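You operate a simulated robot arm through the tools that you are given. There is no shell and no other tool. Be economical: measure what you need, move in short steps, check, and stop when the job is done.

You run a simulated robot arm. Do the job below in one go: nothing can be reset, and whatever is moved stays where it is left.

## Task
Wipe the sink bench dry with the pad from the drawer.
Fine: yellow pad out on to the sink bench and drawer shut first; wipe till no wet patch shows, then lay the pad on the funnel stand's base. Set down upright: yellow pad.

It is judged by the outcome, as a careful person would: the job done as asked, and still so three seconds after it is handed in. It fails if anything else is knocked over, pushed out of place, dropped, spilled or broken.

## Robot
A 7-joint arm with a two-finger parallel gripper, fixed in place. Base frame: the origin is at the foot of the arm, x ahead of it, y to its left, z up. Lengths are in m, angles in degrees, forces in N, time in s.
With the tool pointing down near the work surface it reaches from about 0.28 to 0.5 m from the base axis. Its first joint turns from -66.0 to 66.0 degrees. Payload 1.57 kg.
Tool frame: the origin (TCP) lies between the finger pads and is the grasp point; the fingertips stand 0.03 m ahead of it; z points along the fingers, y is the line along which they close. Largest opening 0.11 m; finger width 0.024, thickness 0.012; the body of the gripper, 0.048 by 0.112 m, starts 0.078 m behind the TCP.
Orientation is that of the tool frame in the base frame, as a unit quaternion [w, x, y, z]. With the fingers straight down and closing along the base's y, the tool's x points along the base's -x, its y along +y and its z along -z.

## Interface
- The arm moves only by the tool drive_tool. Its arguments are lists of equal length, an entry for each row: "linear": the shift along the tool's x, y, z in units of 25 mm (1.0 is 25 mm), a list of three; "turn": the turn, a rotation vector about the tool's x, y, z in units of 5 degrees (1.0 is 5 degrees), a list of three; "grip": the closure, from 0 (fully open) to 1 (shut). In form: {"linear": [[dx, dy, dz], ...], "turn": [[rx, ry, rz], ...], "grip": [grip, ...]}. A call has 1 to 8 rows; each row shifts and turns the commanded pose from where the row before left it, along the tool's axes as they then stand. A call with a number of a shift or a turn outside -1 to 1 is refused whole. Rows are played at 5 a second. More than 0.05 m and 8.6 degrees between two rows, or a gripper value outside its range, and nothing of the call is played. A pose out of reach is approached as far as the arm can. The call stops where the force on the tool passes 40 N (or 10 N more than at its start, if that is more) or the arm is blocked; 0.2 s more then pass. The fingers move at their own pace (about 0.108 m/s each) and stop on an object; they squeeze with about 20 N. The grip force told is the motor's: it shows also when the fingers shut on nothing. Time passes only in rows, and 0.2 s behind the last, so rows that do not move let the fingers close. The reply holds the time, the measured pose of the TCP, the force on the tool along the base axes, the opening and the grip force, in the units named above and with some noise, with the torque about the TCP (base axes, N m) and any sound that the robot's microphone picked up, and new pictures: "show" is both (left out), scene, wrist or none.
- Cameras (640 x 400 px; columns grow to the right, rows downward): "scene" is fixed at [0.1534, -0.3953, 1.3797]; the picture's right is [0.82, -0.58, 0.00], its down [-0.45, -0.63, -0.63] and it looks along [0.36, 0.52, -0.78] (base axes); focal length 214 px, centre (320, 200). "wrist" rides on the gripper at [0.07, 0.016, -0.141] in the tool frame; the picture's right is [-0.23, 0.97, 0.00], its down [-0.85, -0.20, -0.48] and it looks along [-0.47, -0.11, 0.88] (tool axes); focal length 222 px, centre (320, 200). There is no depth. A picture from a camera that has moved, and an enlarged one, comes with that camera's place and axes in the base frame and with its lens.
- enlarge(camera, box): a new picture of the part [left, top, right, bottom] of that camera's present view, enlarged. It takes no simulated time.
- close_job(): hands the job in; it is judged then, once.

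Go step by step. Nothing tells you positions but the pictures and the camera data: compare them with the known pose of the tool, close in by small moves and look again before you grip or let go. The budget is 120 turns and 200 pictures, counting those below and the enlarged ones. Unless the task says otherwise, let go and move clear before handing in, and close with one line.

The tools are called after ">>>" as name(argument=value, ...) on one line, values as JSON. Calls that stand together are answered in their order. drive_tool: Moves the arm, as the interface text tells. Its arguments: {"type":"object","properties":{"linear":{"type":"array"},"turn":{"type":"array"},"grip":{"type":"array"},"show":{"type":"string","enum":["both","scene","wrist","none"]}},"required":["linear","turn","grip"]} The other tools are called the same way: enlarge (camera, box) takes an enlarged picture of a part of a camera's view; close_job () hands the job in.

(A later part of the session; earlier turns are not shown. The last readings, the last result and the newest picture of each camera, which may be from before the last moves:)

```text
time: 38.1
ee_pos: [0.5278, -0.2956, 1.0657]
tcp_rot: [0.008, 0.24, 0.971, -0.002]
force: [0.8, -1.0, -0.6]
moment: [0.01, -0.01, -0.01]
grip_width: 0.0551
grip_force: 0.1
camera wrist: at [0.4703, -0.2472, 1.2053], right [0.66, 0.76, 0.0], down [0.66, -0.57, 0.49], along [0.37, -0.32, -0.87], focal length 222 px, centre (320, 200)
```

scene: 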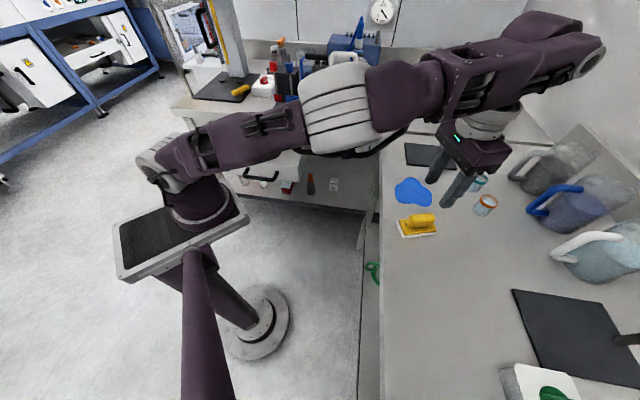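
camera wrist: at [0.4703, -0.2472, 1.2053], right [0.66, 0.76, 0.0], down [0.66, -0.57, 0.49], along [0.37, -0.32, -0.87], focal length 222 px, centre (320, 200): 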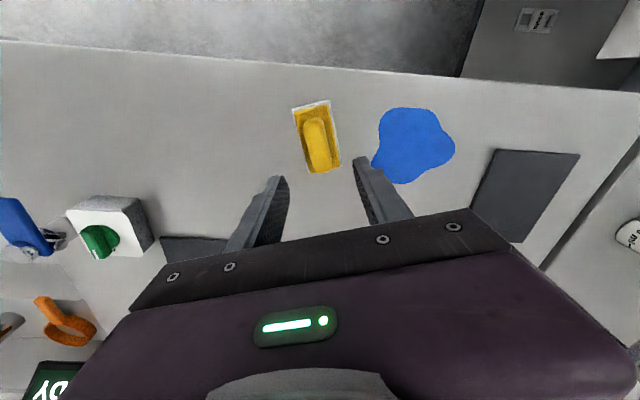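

The pad stands upright on dry bench. Now back to the drawer: I retract, swing counter-clockwise with closed fingers and approach the handle from the front.

>>> drive_tool(linear=[[0.9, 1, -0.1], [0.9, 1, -0.1], [0.9, 1, -0.1], [0.9, 1, -0.1], [0, 1, 0], [0, 1, 0], [0, 1, 0], [0, 1, 0]], turn=[[0, 0, -0.5], [0, 0, -0.5], [0, 0, -0.5], [0, 0, -0.5], [0, 0, -0.58], [0, 0, -0.58], [0, 0, -0.58], [0, 0, -0.58]], grip=[0.5, 0.5, 0.5, 0.5, 0.5, 1, 1, 1], show="none")

>>> drive_tool(linear=[[0, 1, 0], [0, 1, 0], [0, 1, 0], [0, 1, 0], [0, 1, 0], [0, 1, 0], [0, 1, 0], [0, 1, 0]], turn=[[0, 0, -0.58], [0, 0, -0.58], [0, 0, -0.58], [0, 0, -0.58], [0, 0, -0.58], [0, 0, -0.58], [0, 0, -0.58], [0, 0, -0.58]], grip=[1, 1, 1, 1, 1, 1, 1, 1], show="none")

```text
time: 39.9
ee_pos: [0.5078, -0.0729, 1.0738]
tcp_rot: [0.007, 0.053, 0.999, -0.004]
force: [0.5, -0.2, -0.1]
moment: [-0.03, -0.01, -0.01]
grip_width: 0.0002
grip_force: 20.1
```

```text
time: 41.7
ee_pos: [0.494, 0.1258, 1.0705]
tcp_rot: [0.006, -0.148, 0.989, -0.005]
force: [-0.1, 0.4, 0.0]
moment: [-0.02, 0.0, 0.0]
grip_width: 0.0
grip_force: 19.6
```

Next I finish the yaw to face the drawer, then translate above it.

>>> drive_tool(linear=[[0, 0, 0], [0, 0, 0], [0, 0, 0], [0, 0, 0], [0, 0, 0], [0, 0, 0]], turn=[[0, 0, -0.93], [0, 0, -0.93], [0, 0, -0.93], [0, 0, -0.93], [0, 0, -0.93], [0, 0, -0.93]], grip=[1, 1, 1, 1, 1, 1], show="none")

>>> drive_tool(linear=[[0, 1, 0.8], [0, 1, 0.8], [0, 1, 0.8], [0, 1, 0.8], [0, 1, 0.8], [0, 1, 0.8], [0, 1, 0.8], [0, 1, 0.8]], turn=[[0, 0, 0], [0, 0, 0], [0, 0, 0], [0, 0, 0], [0, 0, 0], [0, 0, 0], [0, 0, 0], [0, 0, 0]], grip=[1, 1, 1, 1, 1, 1, 1, 1], show="both")

```text
time: 43.1
ee_pos: [0.4943, 0.1266, 1.0708]
tcp_rot: [0.004, -0.382, 0.924, -0.007]
force: [0.7, 0.3, -0.3]
moment: [0.03, 0.01, 0.0]
grip_width: 0.0001
grip_force: 19.5
```

```text
time: 44.9
ee_pos: [0.3548, 0.2671, 0.908]
tcp_rot: [0.004, -0.382, 0.924, -0.007]
force: [0.4, -0.5, 0.6]
moment: [0.01, 0.0, -0.03]
grip_width: 0.0
grip_force: 20.0
camera wrist: at [0.291, 0.2314, 1.0488], right [-0.53, 0.85, -0.01], down [0.74, 0.47, 0.49], along [0.42, 0.24, -0.87], focal length 222 px, centre (320, 200)
```

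scene: 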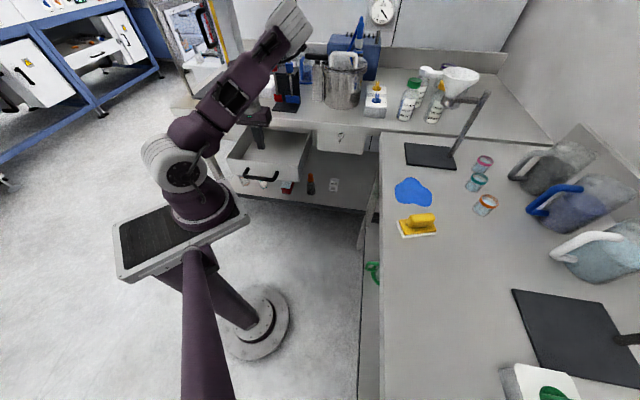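
wrist: 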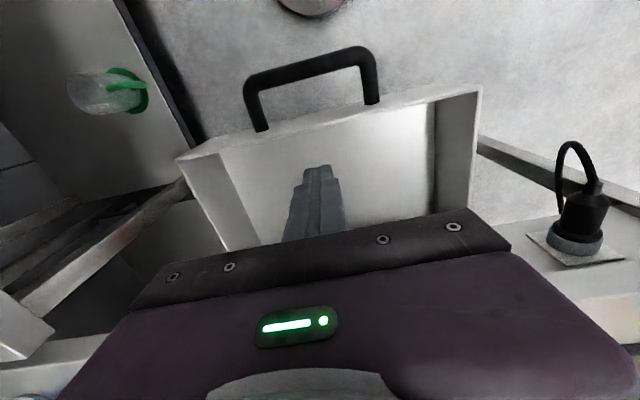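

The handle is clear in view at n≈0.355. I back off over the front panel to n≈0.315, then check before lowering.

>>> drive_tool(linear=[[1, 0, 0], [1, 0, 0], [1, 0, 0], [1, 0, 0], [1, 0.2, 0]], turn=[[0, 0, 0], [0, 0, 0], [0, 0, 0], [0, 0, 0], [0, 0, 0]], grip=[1, 1, 1, 1, 1], show="both")

```text
time: 46.1
ee_pos: [0.2628, 0.1822, 0.9078]
tcp_rot: [0.005, -0.382, 0.924, -0.007]
force: [0.0, 0.5, -0.4]
moment: [-0.04, -0.01, -0.03]
grip_width: 0.0
grip_force: 19.9
camera wrist: at [0.1997, 0.1472, 1.0474], right [-0.53, 0.85, -0.01], down [0.74, 0.47, 0.48], along [0.42, 0.24, -0.87], focal length 222 px, centre (320, 200)
```

scene: 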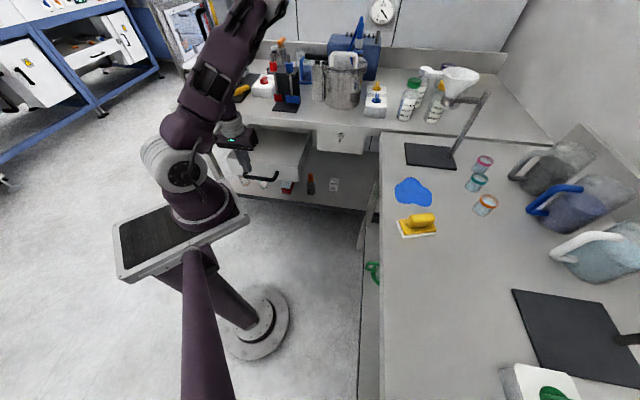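
wrist: 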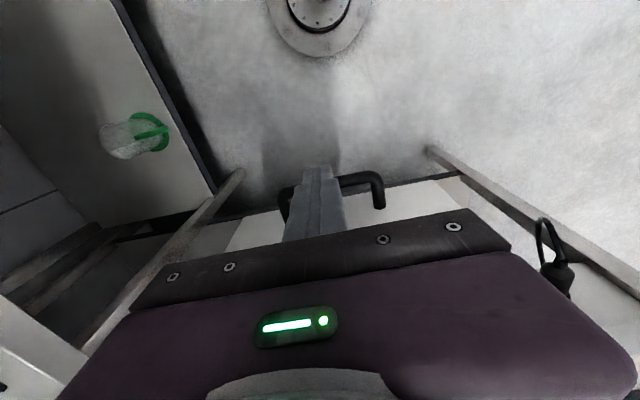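

Clear in front of the bar. Lowering to bar height.

>>> drive_tool(linear=[[0, 0, 1], [0, 0, 1], [0, 0, 1], [0, 0, 1], [0, 0, 0.1]], turn=[[0, 0, 0], [0, 0, 0], [0, 0, 0], [0, 0, 0], [0, 0, 0]], grip=[1, 1, 1, 1, 1], show="wrist")

>>> enlarge(camera="scene", box=[200, 100, 360, 200])

```text
time: 47.3
ee_pos: [0.2651, 0.1812, 0.8043]
tcp_rot: [0.006, -0.382, 0.924, -0.007]
force: [0.5, 0.0, 0.0]
moment: [0.01, -0.02, -0.02]
grip_width: 0.0
grip_force: 20.2
camera wrist: at [0.2009, 0.1459, 0.9448], right [-0.53, 0.85, -0.01], down [0.74, 0.47, 0.48], along [0.42, 0.24, -0.87], focal length 222 px, centre (320, 200)
```

wrist: 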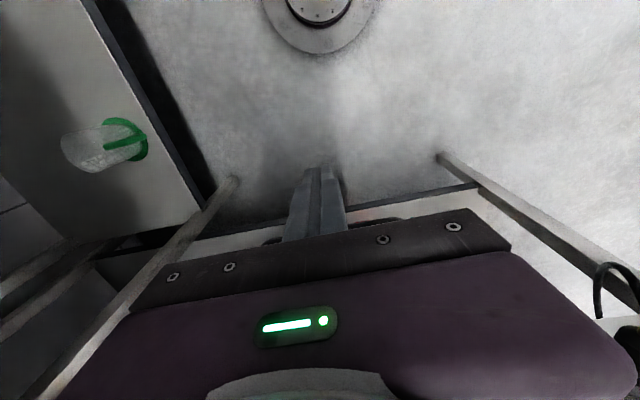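

```text
4.00 times, centred on (280, 150) of scene
camera zoom: at [0.1534, -0.3953, 1.3797], right [0.82, -0.58, 0.0], down [-0.45, -0.63, -0.63], along [0.36, 0.52, -0.78], focal length 858 px, centre (480, 400)
```

zoom: 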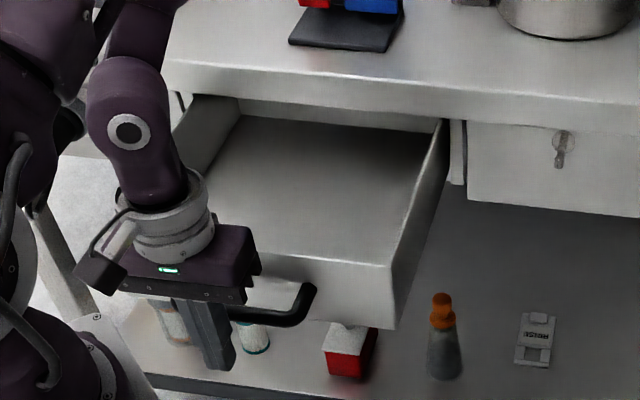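

The fingers are in front of the bar at its height, so I push the drawer in.

>>> drive_tool(linear=[[-0.8, 0, 0], [-0.8, 0, 0], [-0.8, 0, 0], [-0.8, 0, 0], [-0.8, 0, 0], [-0.8, 0, 0], [-0.7, 0, 0], [-0.5, 0, 0]], turn=[[0, 0, 0], [0, 0, 0], [0, 0, 0], [0, 0, 0], [0, 0, 0], [0, 0, 0], [0, 0, 0], [0, 0, 0]], grip=[1, 1, 1, 1, 1, 1, 1, 1], show="wrist")

>>> enlarge(camera="scene", box=[200, 80, 360, 180])

```text
time: 49.1
ee_pos: [0.3726, 0.2869, 0.806]
tcp_rot: [0.005, -0.382, 0.924, -0.007]
force: [-0.9, -3.3, -1.5]
moment: [-0.03, 0.02, -0.02]
grip_width: 0.0003
grip_force: 20.4
camera wrist: at [0.3078, 0.2521, 0.9461], right [-0.53, 0.85, -0.01], down [0.74, 0.47, 0.48], along [0.42, 0.24, -0.87], focal length 222 px, centre (320, 200)
```

wrist: 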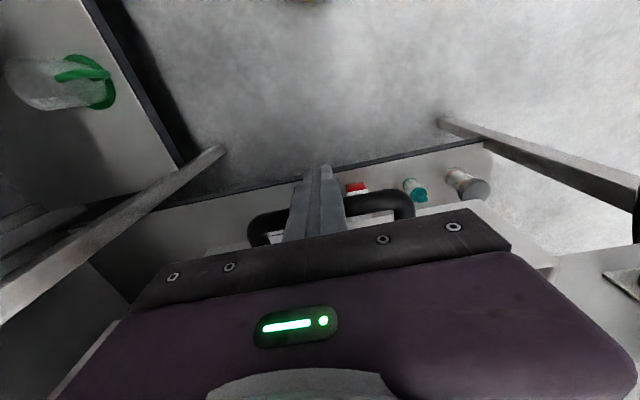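

```text
4.00 times, centred on (280, 130) of scene
camera zoom: at [0.1533, -0.3954, 1.3797], right [0.82, -0.58, 0.0], down [-0.45, -0.63, -0.63], along [0.36, 0.52, -0.78], focal length 858 px, centre (480, 480)
```

zoom: 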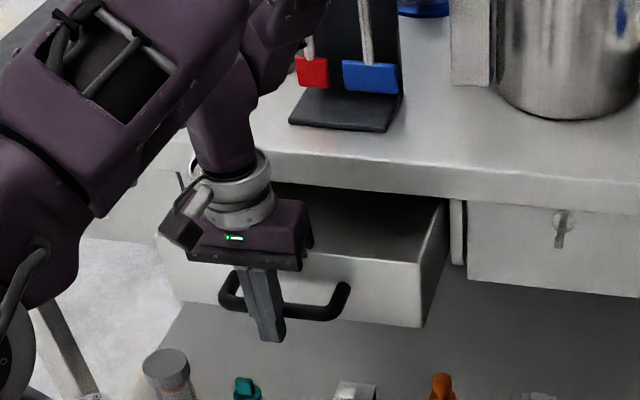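

The drawer is half shut. I continue while leaning the tool 15° so the gripper body clears the bench edge.

>>> drive_tool(linear=[[-0.6, 0, 0], [-0.6, 0, 0.05], [-0.6, 0, 0.1], [-0.6, 0, 0.16], [0, 0, 0]], turn=[[0, -1, 0], [0, -1, 0], [0, -1, 0], [0, 0, 0], [0, 0, 0]], grip=[1, 1, 1, 1, 1], show="wrist")

>>> enlarge(camera="scene", box=[200, 80, 360, 180])

```text
time: 50.3
ee_pos: [0.415, 0.3326, 0.8055]
tcp_rot: [0.126, -0.379, 0.916, 0.043]
force: [-2.3, -0.9, -1.0]
moment: [-0.03, 0.01, 0.01]
grip_width: 0.0
grip_force: 20.1
camera wrist: at [0.3273, 0.2723, 0.9229], right [-0.53, 0.85, 0.04], down [0.63, 0.36, 0.69], along [0.57, 0.4, -0.72], focal length 222 px, centre (320, 200)
```

wrist: 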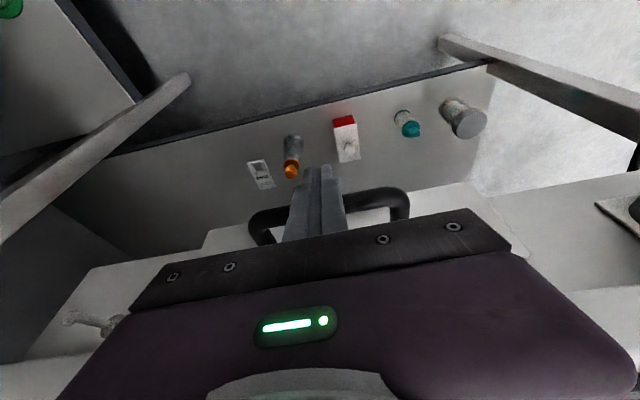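

```text
4.00 times, centred on (280, 130) of scene
camera zoom: at [0.1533, -0.3953, 1.3797], right [0.82, -0.58, 0.0], down [-0.45, -0.63, -0.63], along [0.36, 0.52, -0.78], focal length 858 px, centre (480, 480)
```

zoom: 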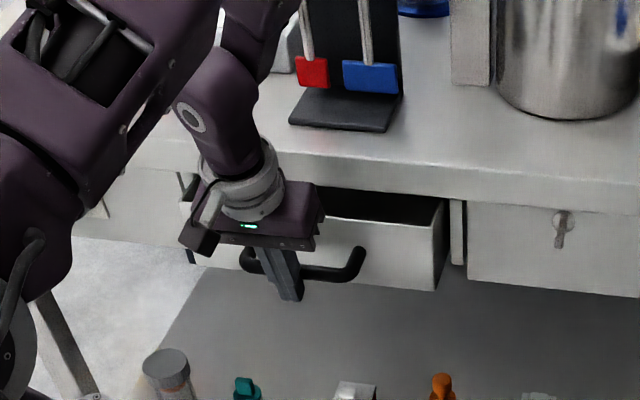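

>>> drive_tool(linear=[[-0.5, 0, 0.13], [-0.5, 0, 0.18], [-0.45, 0, 0.21], [0, 0, 0]], turn=[[0, -1, 0], [0, -1, 0], [0, 0, 0], [0, 0, 0]], grip=[1, 1, 1, 1], show="none")

>>> enlarge(camera="scene", box=[200, 80, 360, 180])

```text
time: 51.3
ee_pos: [0.4426, 0.3582, 0.8057]
tcp_rot: [0.205, -0.374, 0.901, 0.077]
force: [-2.5, -2.4, -3.5]
moment: [-0.09, 0.05, -0.03]
grip_width: 0.0
grip_force: 19.7
```

```text
4.00 times, centred on (280, 130) of scene
camera zoom: at [0.1534, -0.3953, 1.3797], right [0.82, -0.58, 0.0], down [-0.45, -0.63, -0.63], along [0.36, 0.52, -0.78], focal length 858 px, centre (480, 480)
```

zoom: 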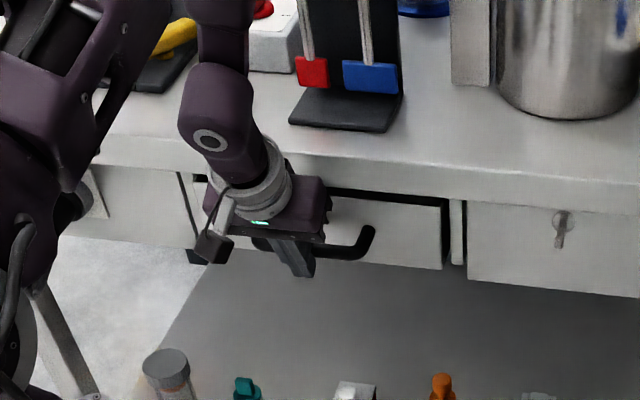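

Nearly shut. I push on in small steps until it meets its stop.

>>> drive_tool(linear=[[-0.23, 0, 0.105], [-0.23, 0, 0.105], [-0.23, 0, 0.105], [-0.23, 0, 0.105], [0, 0, 0]], turn=[[0, 0, 0], [0, 0, 0], [0, 0, 0], [0, 0, 0], [0, 0, 0]], grip=[1, 1, 1, 1, 1], show="none")

>>> enlarge(camera="scene", box=[220, 100, 332, 170])

```text
time: 52.5
ee_pos: [0.4601, 0.3759, 0.8058]
tcp_rot: [0.204, -0.374, 0.902, 0.076]
force: [-3.7, -7.1, -0.2]
moment: [-0.06, 0.05, -0.07]
grip_width: 0.0
grip_force: 19.8
```

```text
5.71 times, centred on (276, 135) of scene
camera zoom: at [0.1533, -0.3955, 1.3797], right [0.82, -0.58, 0.0], down [-0.45, -0.63, -0.63], along [0.36, 0.52, -0.77], focal length 1226 px, centre (571, 571)
```

zoom: 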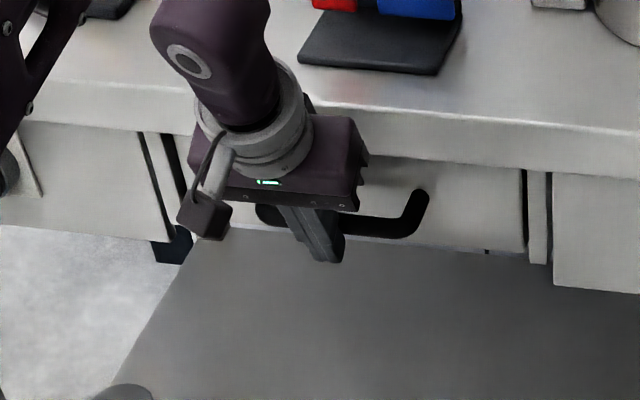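

>>> drive_tool(linear=[[-0.15, 0, 0.07], [-0.15, 0, 0.07], [-0.1, 0, 0.05], [0, 0, 0]], turn=[[0, 0, 0], [0, 0, 0], [0, 0, 0], [0, 0, 0]], grip=[1, 1, 1, 1], show="none")

>>> enlarge(camera="scene", box=[220, 100, 332, 170])

```text
time: 53.0
ee_pos: [0.46, 0.3777, 0.8029]
tcp_rot: [0.201, -0.374, 0.902, 0.073]
force: [-4.3, -3.6, -0.5]
moment: [-0.05, 0.02, -0.04]
grip_width: 0.0
grip_force: 20.1
stopped in row 2: the force on the tool passed its limit at 45 N (the readings are from after the stop); the commanded pose is now the measured one
```

```text
5.71 times, centred on (276, 135) of scene
camera zoom: at [0.1533, -0.3954, 1.3797], right [0.82, -0.58, 0.0], down [-0.45, -0.63, -0.63], along [0.36, 0.52, -0.78], focal length 1226 px, centre (571, 571)
```

zoom: 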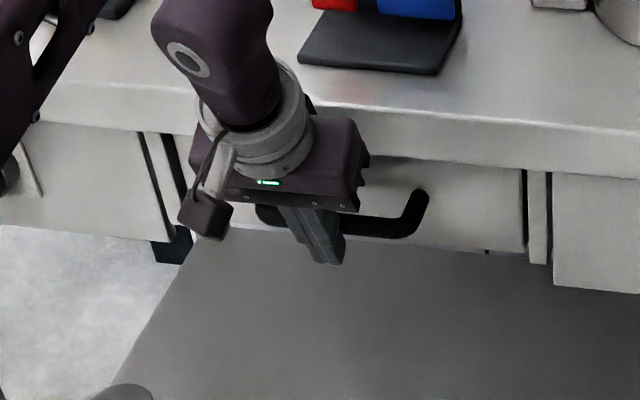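

The drawer is at its hard stop, flush. I retreat away from it, level the tool and rise.

>>> drive_tool(linear=[[0.87, 0, -0.41], [0.87, 0, -0.41], [0.87, 0, -0.41], [0.87, 0, -0.41], [0.87, 0, -0.41], [0, 0, -0.8], [0, 0, -0.8], [0, 0, -0.8]], turn=[[0, 0, 0], [0, 0, 0], [0, 0, 0], [0, 1, 0], [0, 1, 0], [0, 1, 0], [0, 1, 0], [0, 1, 0]], grip=[1, 1, 1, 1, 1, 1, 1, 1], show="both")

```text
time: 54.8
ee_pos: [0.3671, 0.2868, 0.8621]
tcp_rot: [0.0, -0.381, 0.924, -0.009]
force: [0.5, 0.2, -0.7]
moment: [-0.02, 0.03, -0.01]
grip_width: 0.0
grip_force: 20.0
out of reach, approached as far as the arm can: row 6
camera wrist: at [0.3054, 0.252, 1.0034], right [-0.53, 0.85, -0.02], down [0.74, 0.47, 0.48], along [0.41, 0.24, -0.88], focal length 222 px, centre (320, 200)
```

scene: 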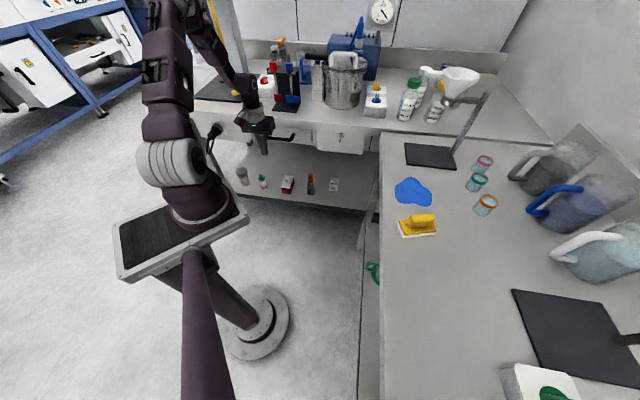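
wrist: 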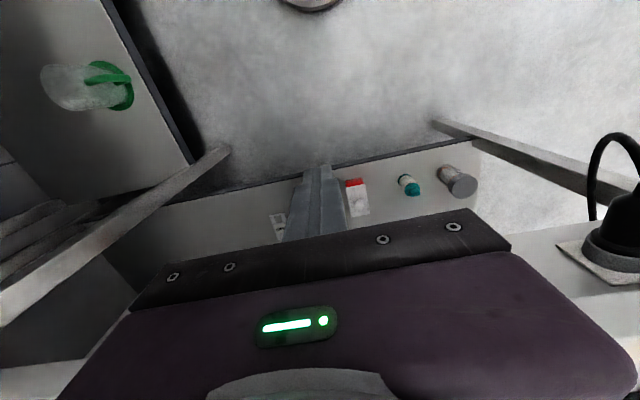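

The drawer is shut and the pad waits upright on the bench. I rise and swing back to it with the fingers opened.

>>> drive_tool(linear=[[0, 0, -1], [0, 0, -1], [0, 0, -1], [0, 0, -1], [0, -1, -1], [0, -1, -1], [0, -1, -1], [0, -1, -1]], turn=[[0, 0, 0], [0, 0, 0], [0, 0, 0], [0, 0, 0], [0, 0, 0.58], [0, 0, 0.58], [0, 0, 0.58], [0, 0, 0.58]], grip=[1, 1, 1, 1, 1, 1, 1, 1], show="none")

>>> drive_tool(linear=[[0, -1, 0], [0, -1, 0], [0, -1, 0], [0, -1, 0], [0, -1, 0], [0, -1, 0], [0, -1, 0], [0, -1, 0]], turn=[[0, 0, 0.6], [0, 0, 0.6], [0, 0, 0.6], [0, 0, 0.6], [0, 0, 0.6], [0, 0, 0.6], [0, 0, 0.6], [0, 0, 0.6]], grip=[1, 1, 1, 1, 1, 1, 1, 1], show="none")

>>> drive_tool(linear=[[0, -1, 0], [0, -1, 0], [0, -1, 0], [0, -1, 0], [0, -1, 0], [0, -1, 0], [0, -1, 0], [0, -1, 0]], turn=[[0, 0, 0.6], [0, 0, 0.6], [0, 0, 0.6], [0, 0, 0.6], [0, 0, 0.6], [0, 0, 0.6], [0, 0, 0.6], [0, 0, 0.6]], grip=[0.5, 0.5, 0.5, 0.5, 0.5, 0.5, 0.5, 0.5], show="scene")

```text
time: 56.6
ee_pos: [0.43, 0.2136, 1.0637]
tcp_rot: [0.001, -0.286, 0.958, -0.008]
force: [0.7, 1.1, 1.0]
moment: [0.01, -0.01, 0.03]
grip_width: 0.0
grip_force: 20.1
```

```text
time: 58.4
ee_pos: [0.5069, 0.0328, 1.0655]
tcp_rot: [0.002, -0.082, 0.997, -0.009]
force: [0.5, -0.2, -0.2]
moment: [0.02, 0.0, 0.01]
grip_width: 0.0
grip_force: 20.0
```

```text
time: 60.2
ee_pos: [0.5044, -0.1679, 1.0715]
tcp_rot: [0.005, 0.129, 0.992, -0.007]
force: [0.4, -0.4, -0.1]
moment: [0.06, -0.03, -0.02]
grip_width: 0.055
grip_force: 0.0
```

scene: 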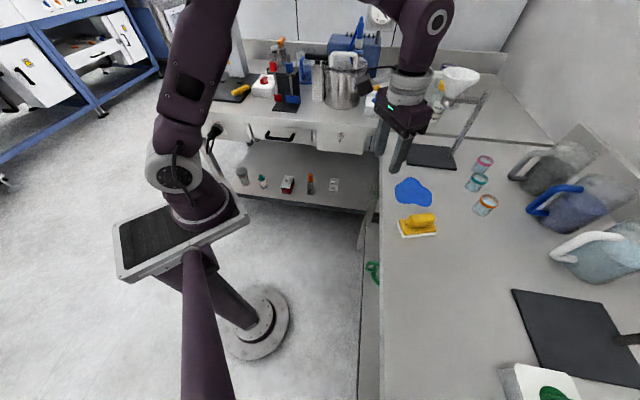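

>>> drive_tool(linear=[[0, 0, 0], [0, 0, 0], [0, 0, 0], [-0.56, -0.82, 0], [-0.56, -0.82, 0], [-0.56, -0.82, 0], [-0.56, -0.82, 0], [-0.56, -0.82, 0]], turn=[[0, 0, 0.87], [0, 0, 0.87], [0, 0, 0.87], [0, 0, 0], [0, 0, 0], [0, 0, 0], [0, 0, 0], [0, 0, 0]], grip=[0.5, 0.5, 0.5, 0.5, 0.5, 0.5, 0.5, 0.5], show="both")

```text
time: 62.0
ee_pos: [0.5185, -0.2911, 1.0727]
tcp_rot: [0.007, 0.24, 0.971, -0.007]
force: [0.7, 0.3, -0.4]
moment: [0.0, 0.04, 0.01]
grip_width: 0.0548
grip_force: 0.1
camera wrist: at [0.4623, -0.2404, 1.2131], right [0.65, 0.76, -0.01], down [0.66, -0.57, 0.49], along [0.37, -0.33, -0.87], focal length 222 px, centre (320, 200)
```

scene: 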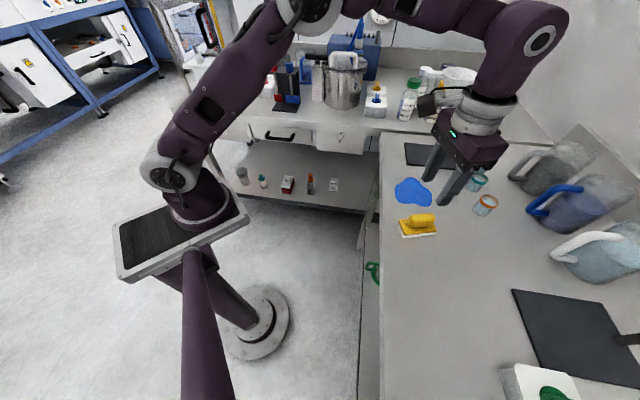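
wrist: 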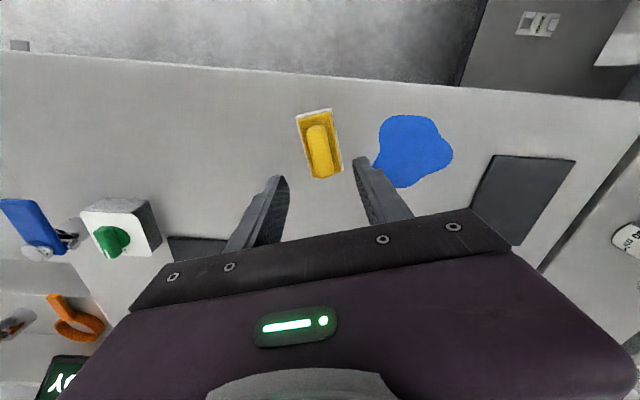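

I test here, in the clear above the bench, how far out the arm reaches with the tool vertical.

>>> drive_tool(linear=[[-1, 0, 0], [-1, 0, 0], [-1, 0, 0], [-1, 0, 0], [-1, 0, 0], [-1, 0, 0]], turn=[[0, 0, 0], [0, 0, 0], [0, 0, 0], [0, 0, 0], [0, 0, 0], [0, 0, 0]], grip=[0.5, 0.5, 0.5, 0.5, 0.5, 0.5], show="scene")

```text
time: 63.4
ee_pos: [0.5702, -0.3182, 1.0713]
tcp_rot: [0.005, 0.24, 0.971, -0.008]
force: [0.3, -0.1, -1.1]
moment: [0.0, -0.01, 0.01]
grip_width: 0.0552
grip_force: 0.1
out of reach, approached as far as the arm can: row 3, 4, 5, 6
```

scene: 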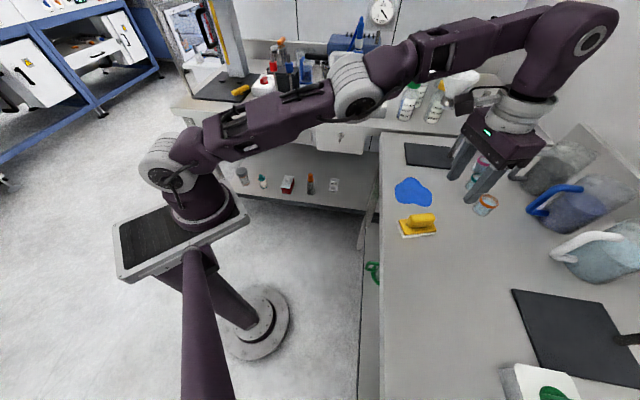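

The vertical-tool limit is about r=0.65, so wiping and the stand need an outward lean. I move back over the pad and tilt about the closing axis.

>>> drive_tool(linear=[[1, 0, 0], [1, 0, 0], [0, 0, 0]], turn=[[0, 0, 0], [0, 0, 0], [0, 0, 0]], grip=[0.5, 0.5, 0.5], show="none")

```text
time: 64.2
ee_pos: [0.5254, -0.2932, 1.0698]
tcp_rot: [0.006, 0.24, 0.971, -0.008]
force: [-0.5, -0.5, 0.0]
moment: [0.01, 0.02, 0.01]
grip_width: 0.0549
grip_force: 0.0
```

>>> drive_tool(linear=[[0.1, -0.14, 0], [0, 0, 0], [0, 0, 0], [0, 0, 0], [0, 0, 0], [0, 0, 0], [0, 0, 0], [0, 0, 0]], turn=[[0, -1, 0], [0, -1, 0], [0, -1, 0], [0, -1, 0], [0, -1, 0], [0, -1, 0], [0, -1, 0], [0, 0, 0]], grip=[0.5, 0.5, 0.5, 0.5, 0.5, 0.5, 0.5, 0.5], show="both")

```text
time: 66.0
ee_pos: [0.52, -0.297, 1.0713]
tcp_rot: [0.298, 0.227, 0.924, -0.08]
force: [-0.2, 0.1, -0.1]
moment: [0.0, -0.02, 0.0]
grip_width: 0.0548
grip_force: 0.1
camera wrist: at [0.4045, -0.2155, 1.1442], right [0.62, 0.78, 0.12], down [0.28, -0.36, 0.89], along [0.74, -0.52, -0.44], focal length 222 px, centre (320, 200)
```

scene: 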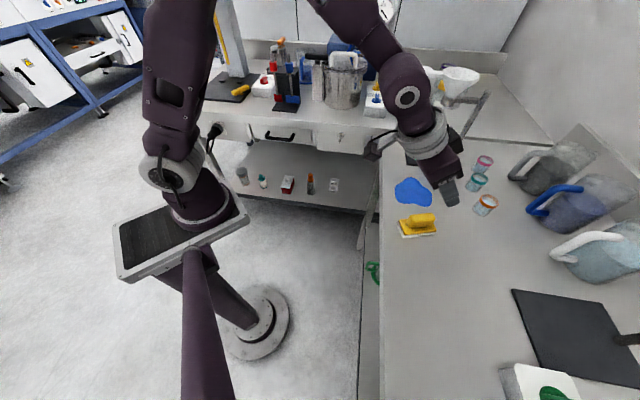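
wrist: 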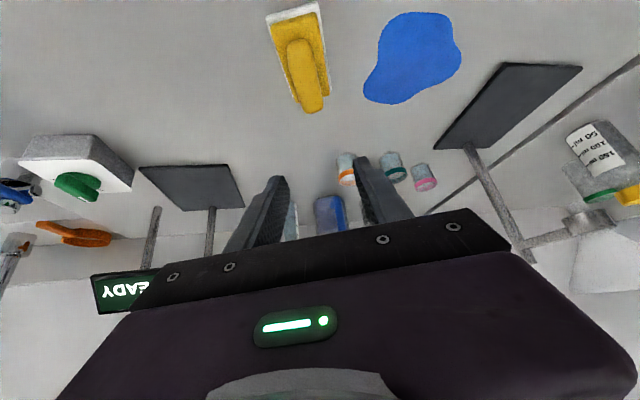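

The tilt is about 36°. I descend vertically toward the ridge and re-check alignment.

>>> drive_tool(linear=[[0.5, 0, 0.69], [0.5, 0, 0.69], [0.5, 0, 0.69], [0.5, 0, 0.69]], turn=[[0, 0, 0], [0, 0, 0], [0, 0, 0], [0, 0, 0]], grip=[0.5, 0.5, 0.5, 0.5], show="wrist")

>>> enlarge(camera="scene", box=[370, 160, 482, 230])

```text
time: 67.0
ee_pos: [0.518, -0.2981, 0.9864]
tcp_rot: [0.297, 0.227, 0.924, -0.079]
force: [0.6, -0.7, -1.1]
moment: [0.02, 0.02, -0.04]
grip_width: 0.0553
grip_force: 0.1
camera wrist: at [0.4027, -0.2173, 1.0584], right [0.62, 0.78, 0.12], down [0.28, -0.36, 0.89], along [0.74, -0.52, -0.44], focal length 222 px, centre (320, 200)
```

wrist: 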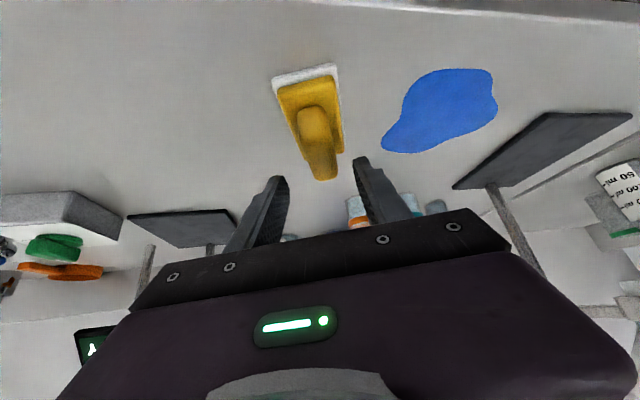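

```text
5.71 times, centred on (426, 195) of scene
camera zoom: at [0.1534, -0.3953, 1.3797], right [0.82, -0.58, 0.0], down [-0.45, -0.63, -0.63], along [0.36, 0.52, -0.78], focal length 1226 px, centre (-286, 229)
```

zoom: 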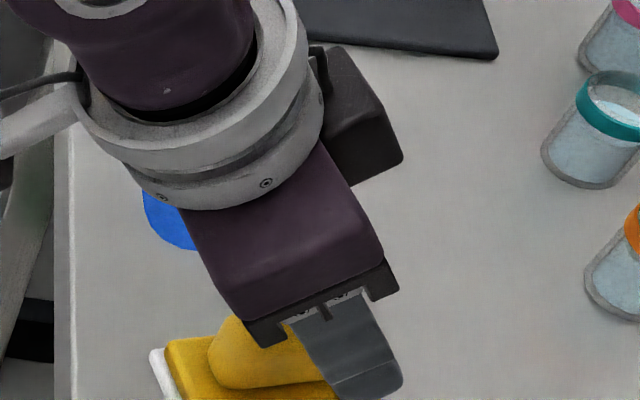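

Aligned with the ridge centre. Final 3 cm down, then close.

>>> drive_tool(linear=[[0.23, 0.04, 0.32], [0.23, 0.04, 0.32], [0.21, 0, 0.29], [0, 0, 0], [0, 0, 0], [0, 0, 0], [0, 0, 0]], turn=[[0, 0, 0], [0, 0, 0], [0, 0, 0], [0, 0, 0], [0, 0, 0], [0, 0, 0], [0, 0, 0]], grip=[0.5, 0.5, 0.5, 0.5, 1, 1, 1], show="wrist")

>>> enlarge(camera="scene", box=[370, 170, 482, 240])

```text
time: 68.6
ee_pos: [0.521, -0.2959, 0.9577]
tcp_rot: [0.297, 0.226, 0.924, -0.078]
force: [1.7, 1.2, 2.9]
moment: [0.08, -0.11, -0.03]
grip_width: 0.0235
grip_force: 20.3
camera wrist: at [0.4045, -0.2151, 1.0304], right [0.62, 0.78, 0.12], down [0.28, -0.36, 0.89], along [0.74, -0.52, -0.44], focal length 222 px, centre (320, 200)
```

wrist: 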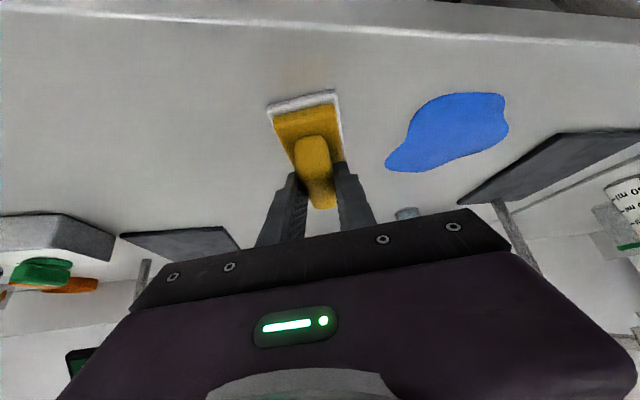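

```text
5.71 times, centred on (426, 205) of scene
camera zoom: at [0.1533, -0.3953, 1.3798], right [0.82, -0.58, 0.0], down [-0.45, -0.63, -0.63], along [0.36, 0.52, -0.78], focal length 1226 px, centre (-286, 171)
```

zoom: 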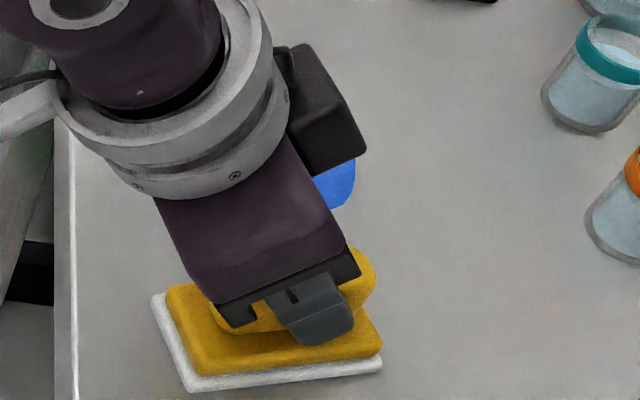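

The ridge is held well centred. I yaw slightly and slide the pad to the near side of the wet patch.

>>> drive_tool(linear=[[0, 0, 0], [0, 0, 0], [-0.5, 0.17, 0.36], [-0.5, 0.17, 0.36], [-0.5, 0.17, 0.36], [-0.5, 0.17, 0.36]], turn=[[-0.467, 0, -0.65], [-0.467, 0, -0.65], [0, 0, 0], [0, 0, 0], [0, 0, 0], [0, 0, 0]], grip=[1, 1, 1, 1, 1, 1], show="both")

```text
time: 70.0
ee_pos: [0.5844, -0.2997, 0.9581]
tcp_rot: [0.301, 0.162, 0.938, -0.058]
force: [-1.1, 1.2, 1.5]
moment: [0.06, -0.09, 0.05]
grip_width: 0.0236
grip_force: 20.9
camera wrist: at [0.4584, -0.2363, 1.031], right [0.5, 0.86, 0.12], down [0.33, -0.32, 0.89], along [0.8, -0.41, -0.44], focal length 222 px, centre (320, 200)
```

scene: 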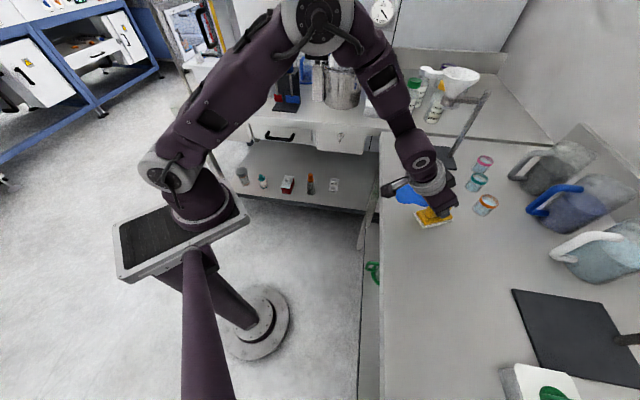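
wrist: 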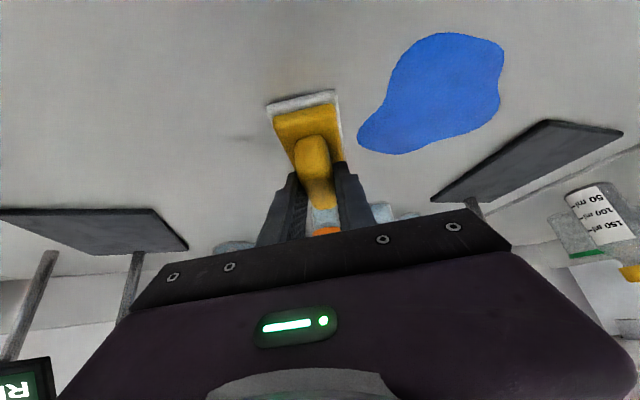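

Pad is flat beside the patch. First wiping pass across its near half with light pressure.

>>> drive_tool(linear=[[0.23, 0.79, -0.15], [0.22, 0.79, -0.16], [0.22, 0.79, -0.16], [0.22, 0.79, -0.16], [0.22, 0.79, -0.16], [0.22, 0.79, -0.16], [0, 0, 0]], turn=[[0, 0, 0], [0, 0, 0], [0, 0, 0], [0, 0, 0], [0, 0, 0], [0, 0, 0], [0, 0, 0]], grip=[1, 1, 1, 1, 1, 1, 1], show="both")

```text
time: 71.6
ee_pos: [0.5843, -0.176, 0.9551]
tcp_rot: [0.302, 0.163, 0.937, -0.058]
force: [2.6, -7.6, 18.5]
moment: [-0.06, -0.21, -0.08]
grip_width: 0.0236
grip_force: 19.9
camera wrist: at [0.4581, -0.1121, 1.0289], right [0.5, 0.85, 0.12], down [0.32, -0.32, 0.89], along [0.8, -0.41, -0.44], focal length 222 px, centre (320, 200)
```

scene: 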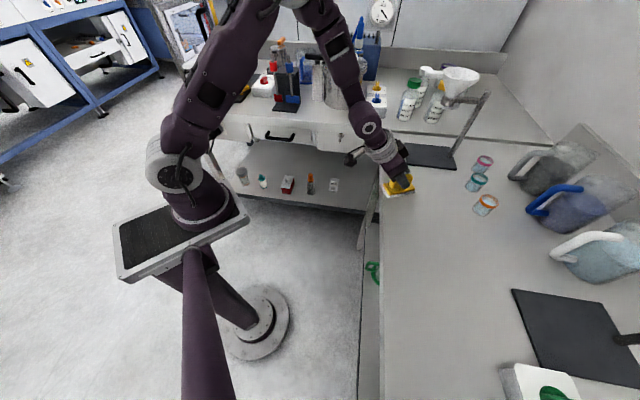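
wrist: 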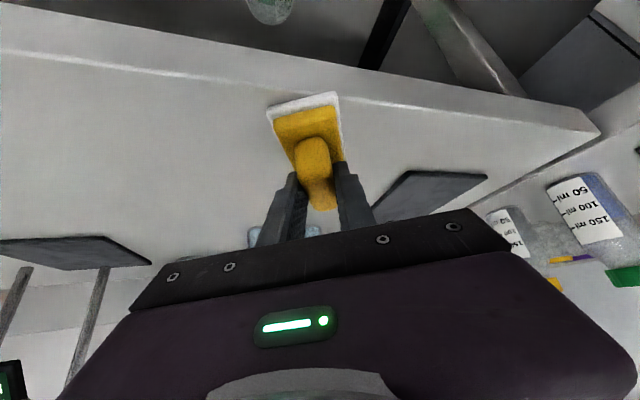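

The patch seems gone already; I'll check closely for any residue.

>>> enlarge(camera="scene", box=[370, 150, 482, 220])

>>> enlarge(camera="wrist", box=[150, 80, 450, 250])

```text
5.71 times, centred on (426, 185) of scene
camera zoom: at [0.1531, -0.3954, 1.3797], right [0.82, -0.58, 0.0], down [-0.45, -0.63, -0.63], along [0.36, 0.52, -0.77], focal length 1226 px, centre (-286, 286)
```

zoom: 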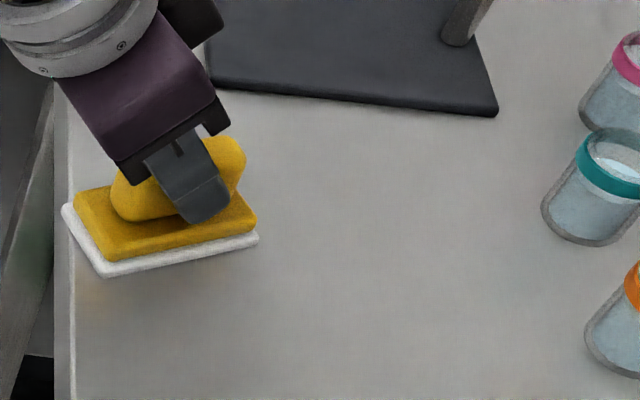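

```text
2.13 times, centred on (300, 165) of wrist
camera zoom: at [0.4581, -0.1121, 1.0289], right [0.5, 0.85, 0.12], down [0.32, -0.32, 0.89], along [0.8, -0.41, -0.44], focal length 474 px, centre (363, 275)
```

zoom: 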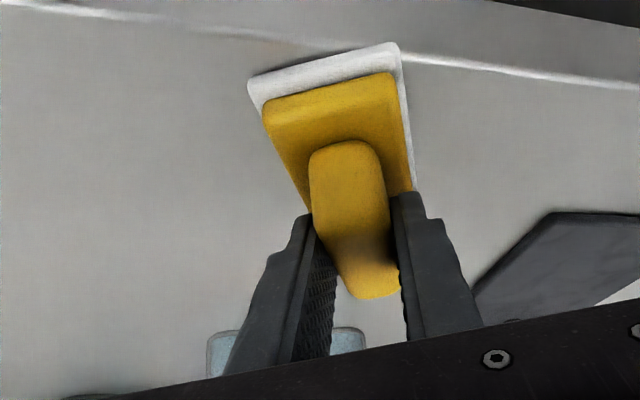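

No wet shows. For certainty I make one light pass over the far half too.

>>> drive_tool(linear=[[-0.7, 0.29, 0.44], [-0.68, 0.29, 0.48], [-0.68, 0.29, 0.48], [-0.21, -0.75, 0.155], [-0.21, -0.75, 0.155], [-0.21, -0.75, 0.155], [-0.21, -0.75, 0.155]], turn=[[0, 0, 0], [0, 0, 0], [0, 0, 0], [0, 0, 0], [0, 0, 0], [0, 0, 0], [0, 0, 0]], grip=[1, 1, 1, 1, 1, 1, 1], show="both")

>>> enlarge(camera="scene", box=[370, 150, 482, 220])

```text
time: 73.2
ee_pos: [0.6497, -0.2553, 0.957]
tcp_rot: [0.302, 0.161, 0.938, -0.058]
force: [0.7, 0.2, -0.8]
moment: [0.02, 0.02, 0.03]
grip_width: 0.0236
grip_force: 19.5
camera wrist: at [0.5239, -0.1907, 1.0306], right [0.5, 0.86, 0.12], down [0.33, -0.32, 0.89], along [0.8, -0.41, -0.44], focal length 222 px, centre (320, 200)
```

scene: 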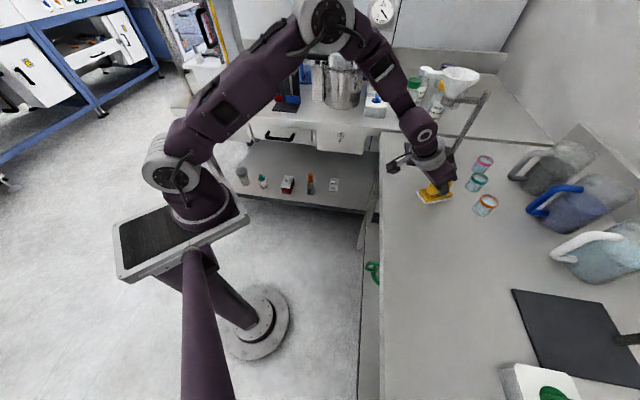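
wrist: 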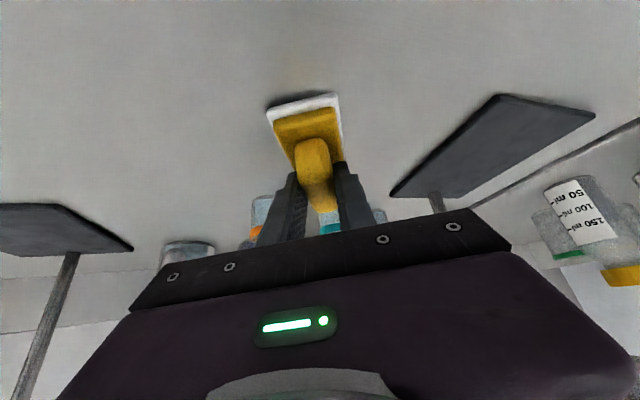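

```text
5.71 times, centred on (426, 185) of scene
camera zoom: at [0.1534, -0.3953, 1.3797], right [0.82, -0.58, 0.0], down [-0.45, -0.63, -0.63], along [0.36, 0.52, -0.78], focal length 1226 px, centre (-286, 286)
```

zoom: 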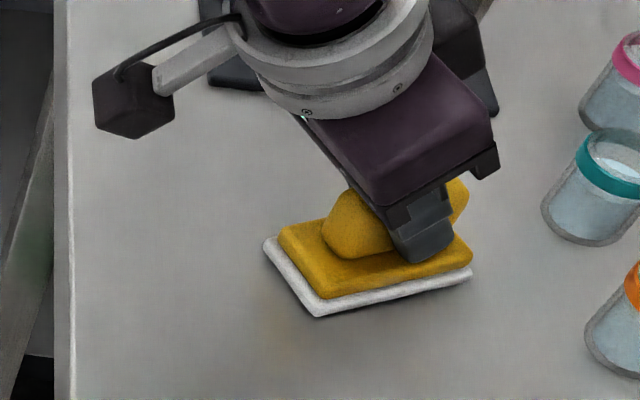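

The bench is dry. I lift the pad and carry it toward the stand base, staying inside the post and under the funnel.

>>> drive_tool(linear=[[-0.41, 0, -0.57], [-0.41, 0, -0.57], [-0.26, 0.78, 0.187], [-0.26, 0.78, 0.187], [-0.26, 0.78, 0.187], [-0.26, 0.78, 0.187], [-0.26, 0.78, 0.187]], turn=[[0, 0, 0], [0, 0, 0], [0, 0, 0], [0, 0, 0], [0, 0, 0], [0, 0, 0], [0, 0, 0]], grip=[1, 1, 1, 1, 1, 1, 1], show="both")

>>> enlarge(camera="scene", box=[370, 60, 530, 220])

```text
time: 74.8
ee_pos: [0.7222, -0.1757, 0.9915]
tcp_rot: [0.301, 0.162, 0.938, -0.058]
force: [-0.5, -0.6, -1.1]
moment: [0.0, 0.0, 0.0]
grip_width: 0.0237
grip_force: 20.2
camera wrist: at [0.5965, -0.1121, 1.0652], right [0.5, 0.85, 0.12], down [0.33, -0.32, 0.89], along [0.8, -0.41, -0.44], focal length 222 px, centre (320, 200)
```

scene: 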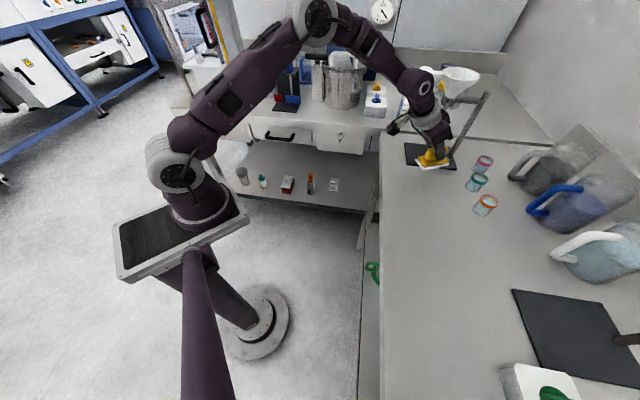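
wrist: 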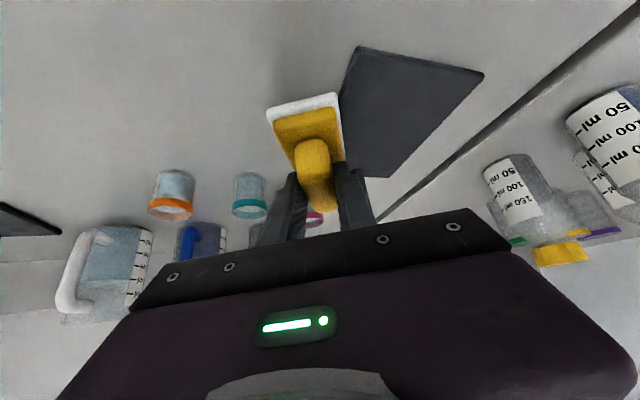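

```text
2.50 times, centred on (450, 140) of scene
camera zoom: at [0.1534, -0.3953, 1.3797], right [0.82, -0.58, 0.0], down [-0.45, -0.63, -0.63], along [0.36, 0.52, -0.78], focal length 536 px, centre (-5, 350)
```

zoom: 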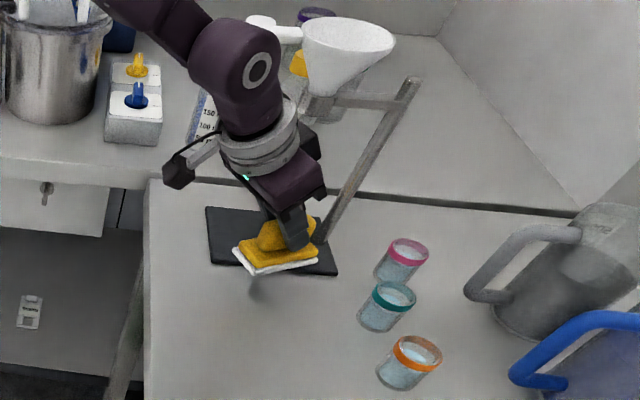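

Reach is fine. I move the last bit to centre the pad over the free part of the base.

>>> drive_tool(linear=[[-0.29, 0.8, 0.207], [-0.29, 0.8, 0.207], [-0.29, 0.8, 0.207], [0, 0, 0]], turn=[[0, 0, 0], [0, 0, 0], [0, 0, 0], [0, 0, 0]], grip=[1, 1, 1, 1], show="wrist")

>>> enlarge(camera="scene", box=[390, 80, 502, 190])

```text
time: 75.8
ee_pos: [0.7683, -0.1275, 0.9908]
tcp_rot: [0.302, 0.161, 0.938, -0.057]
force: [0.0, 0.4, -1.3]
moment: [0.0, 0.04, 0.04]
grip_width: 0.0236
grip_force: 20.4
camera wrist: at [0.6422, -0.064, 1.0638], right [0.5, 0.86, 0.12], down [0.33, -0.32, 0.89], along [0.8, -0.41, -0.44], focal length 222 px, centre (320, 200)
```

wrist: 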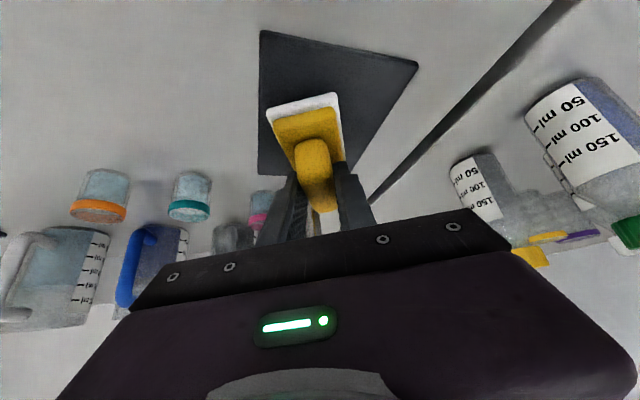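

```text
3.64 times, centred on (446, 135) of scene
camera zoom: at [0.1534, -0.3953, 1.3797], right [0.82, -0.58, 0.0], down [-0.45, -0.63, -0.63], along [0.36, 0.52, -0.78], focal length 780 px, centre (-138, 436)
```

zoom: 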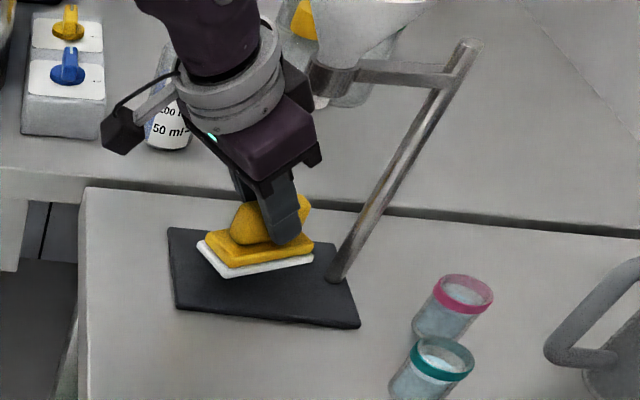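

Centred over the base and clear of the post. Lowering gently.

>>> drive_tool(linear=[[0.21, 0, 0.29], [0.21, 0, 0.29], [0.06, 0, 0.08], [0.06, 0, 0.08], [0, 0, 0]], turn=[[0, 0, 0], [0, 0, 0], [0, 0, 0], [0, 0, 0], [0, 0, 0]], grip=[1, 1, 1, 1, 1], show="none")

```text
time: 77.0
ee_pos: [0.7672, -0.1301, 0.9686]
tcp_rot: [0.301, 0.162, 0.938, -0.058]
force: [-0.1, 0.8, 0.0]
moment: [-0.01, -0.04, 0.01]
grip_width: 0.0238
grip_force: 20.5
```

>>> drive_tool(linear=[[0.03, 0, 0.04], [0.03, 0, 0.04], [0.03, 0, 0.04], [0, 0, 0]], turn=[[0, 0, 0], [0, 0, 0], [0, 0, 0], [0, 0, 0]], grip=[1, 1, 1, 1], show="wrist")

>>> enlarge(camera="scene", box=[390, 100, 480, 180])

```text
time: 78.0
ee_pos: [0.7666, -0.1296, 0.9635]
tcp_rot: [0.301, 0.162, 0.938, -0.058]
force: [0.6, 0.2, -0.1]
moment: [0.0, 0.02, -0.05]
grip_width: 0.0234
grip_force: 19.8
camera wrist: at [0.6406, -0.0655, 1.037], right [0.5, 0.86, 0.12], down [0.33, -0.32, 0.89], along [0.8, -0.41, -0.44], focal length 222 px, centre (320, 200)
```

wrist: 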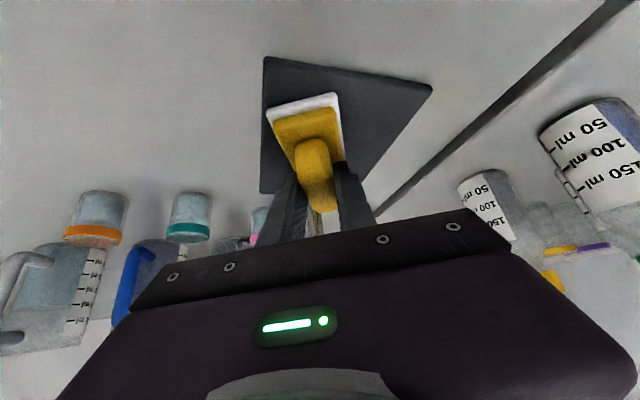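

```text
5.00 times, centred on (435, 140) of scene
camera zoom: at [0.1534, -0.3953, 1.3797], right [0.82, -0.58, 0.0], down [-0.45, -0.63, -0.63], along [0.36, 0.52, -0.78], focal length 1072 px, centre (-255, 500)
```

zoom: 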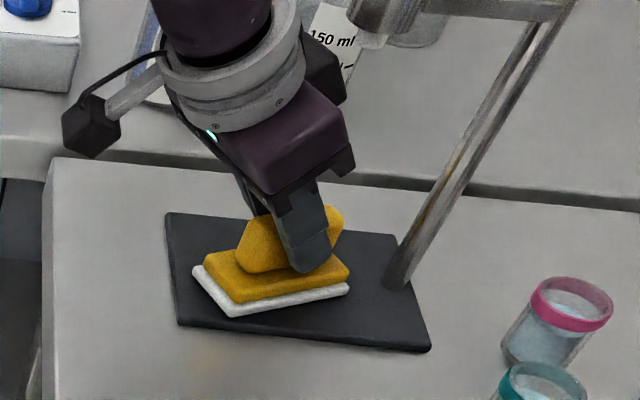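

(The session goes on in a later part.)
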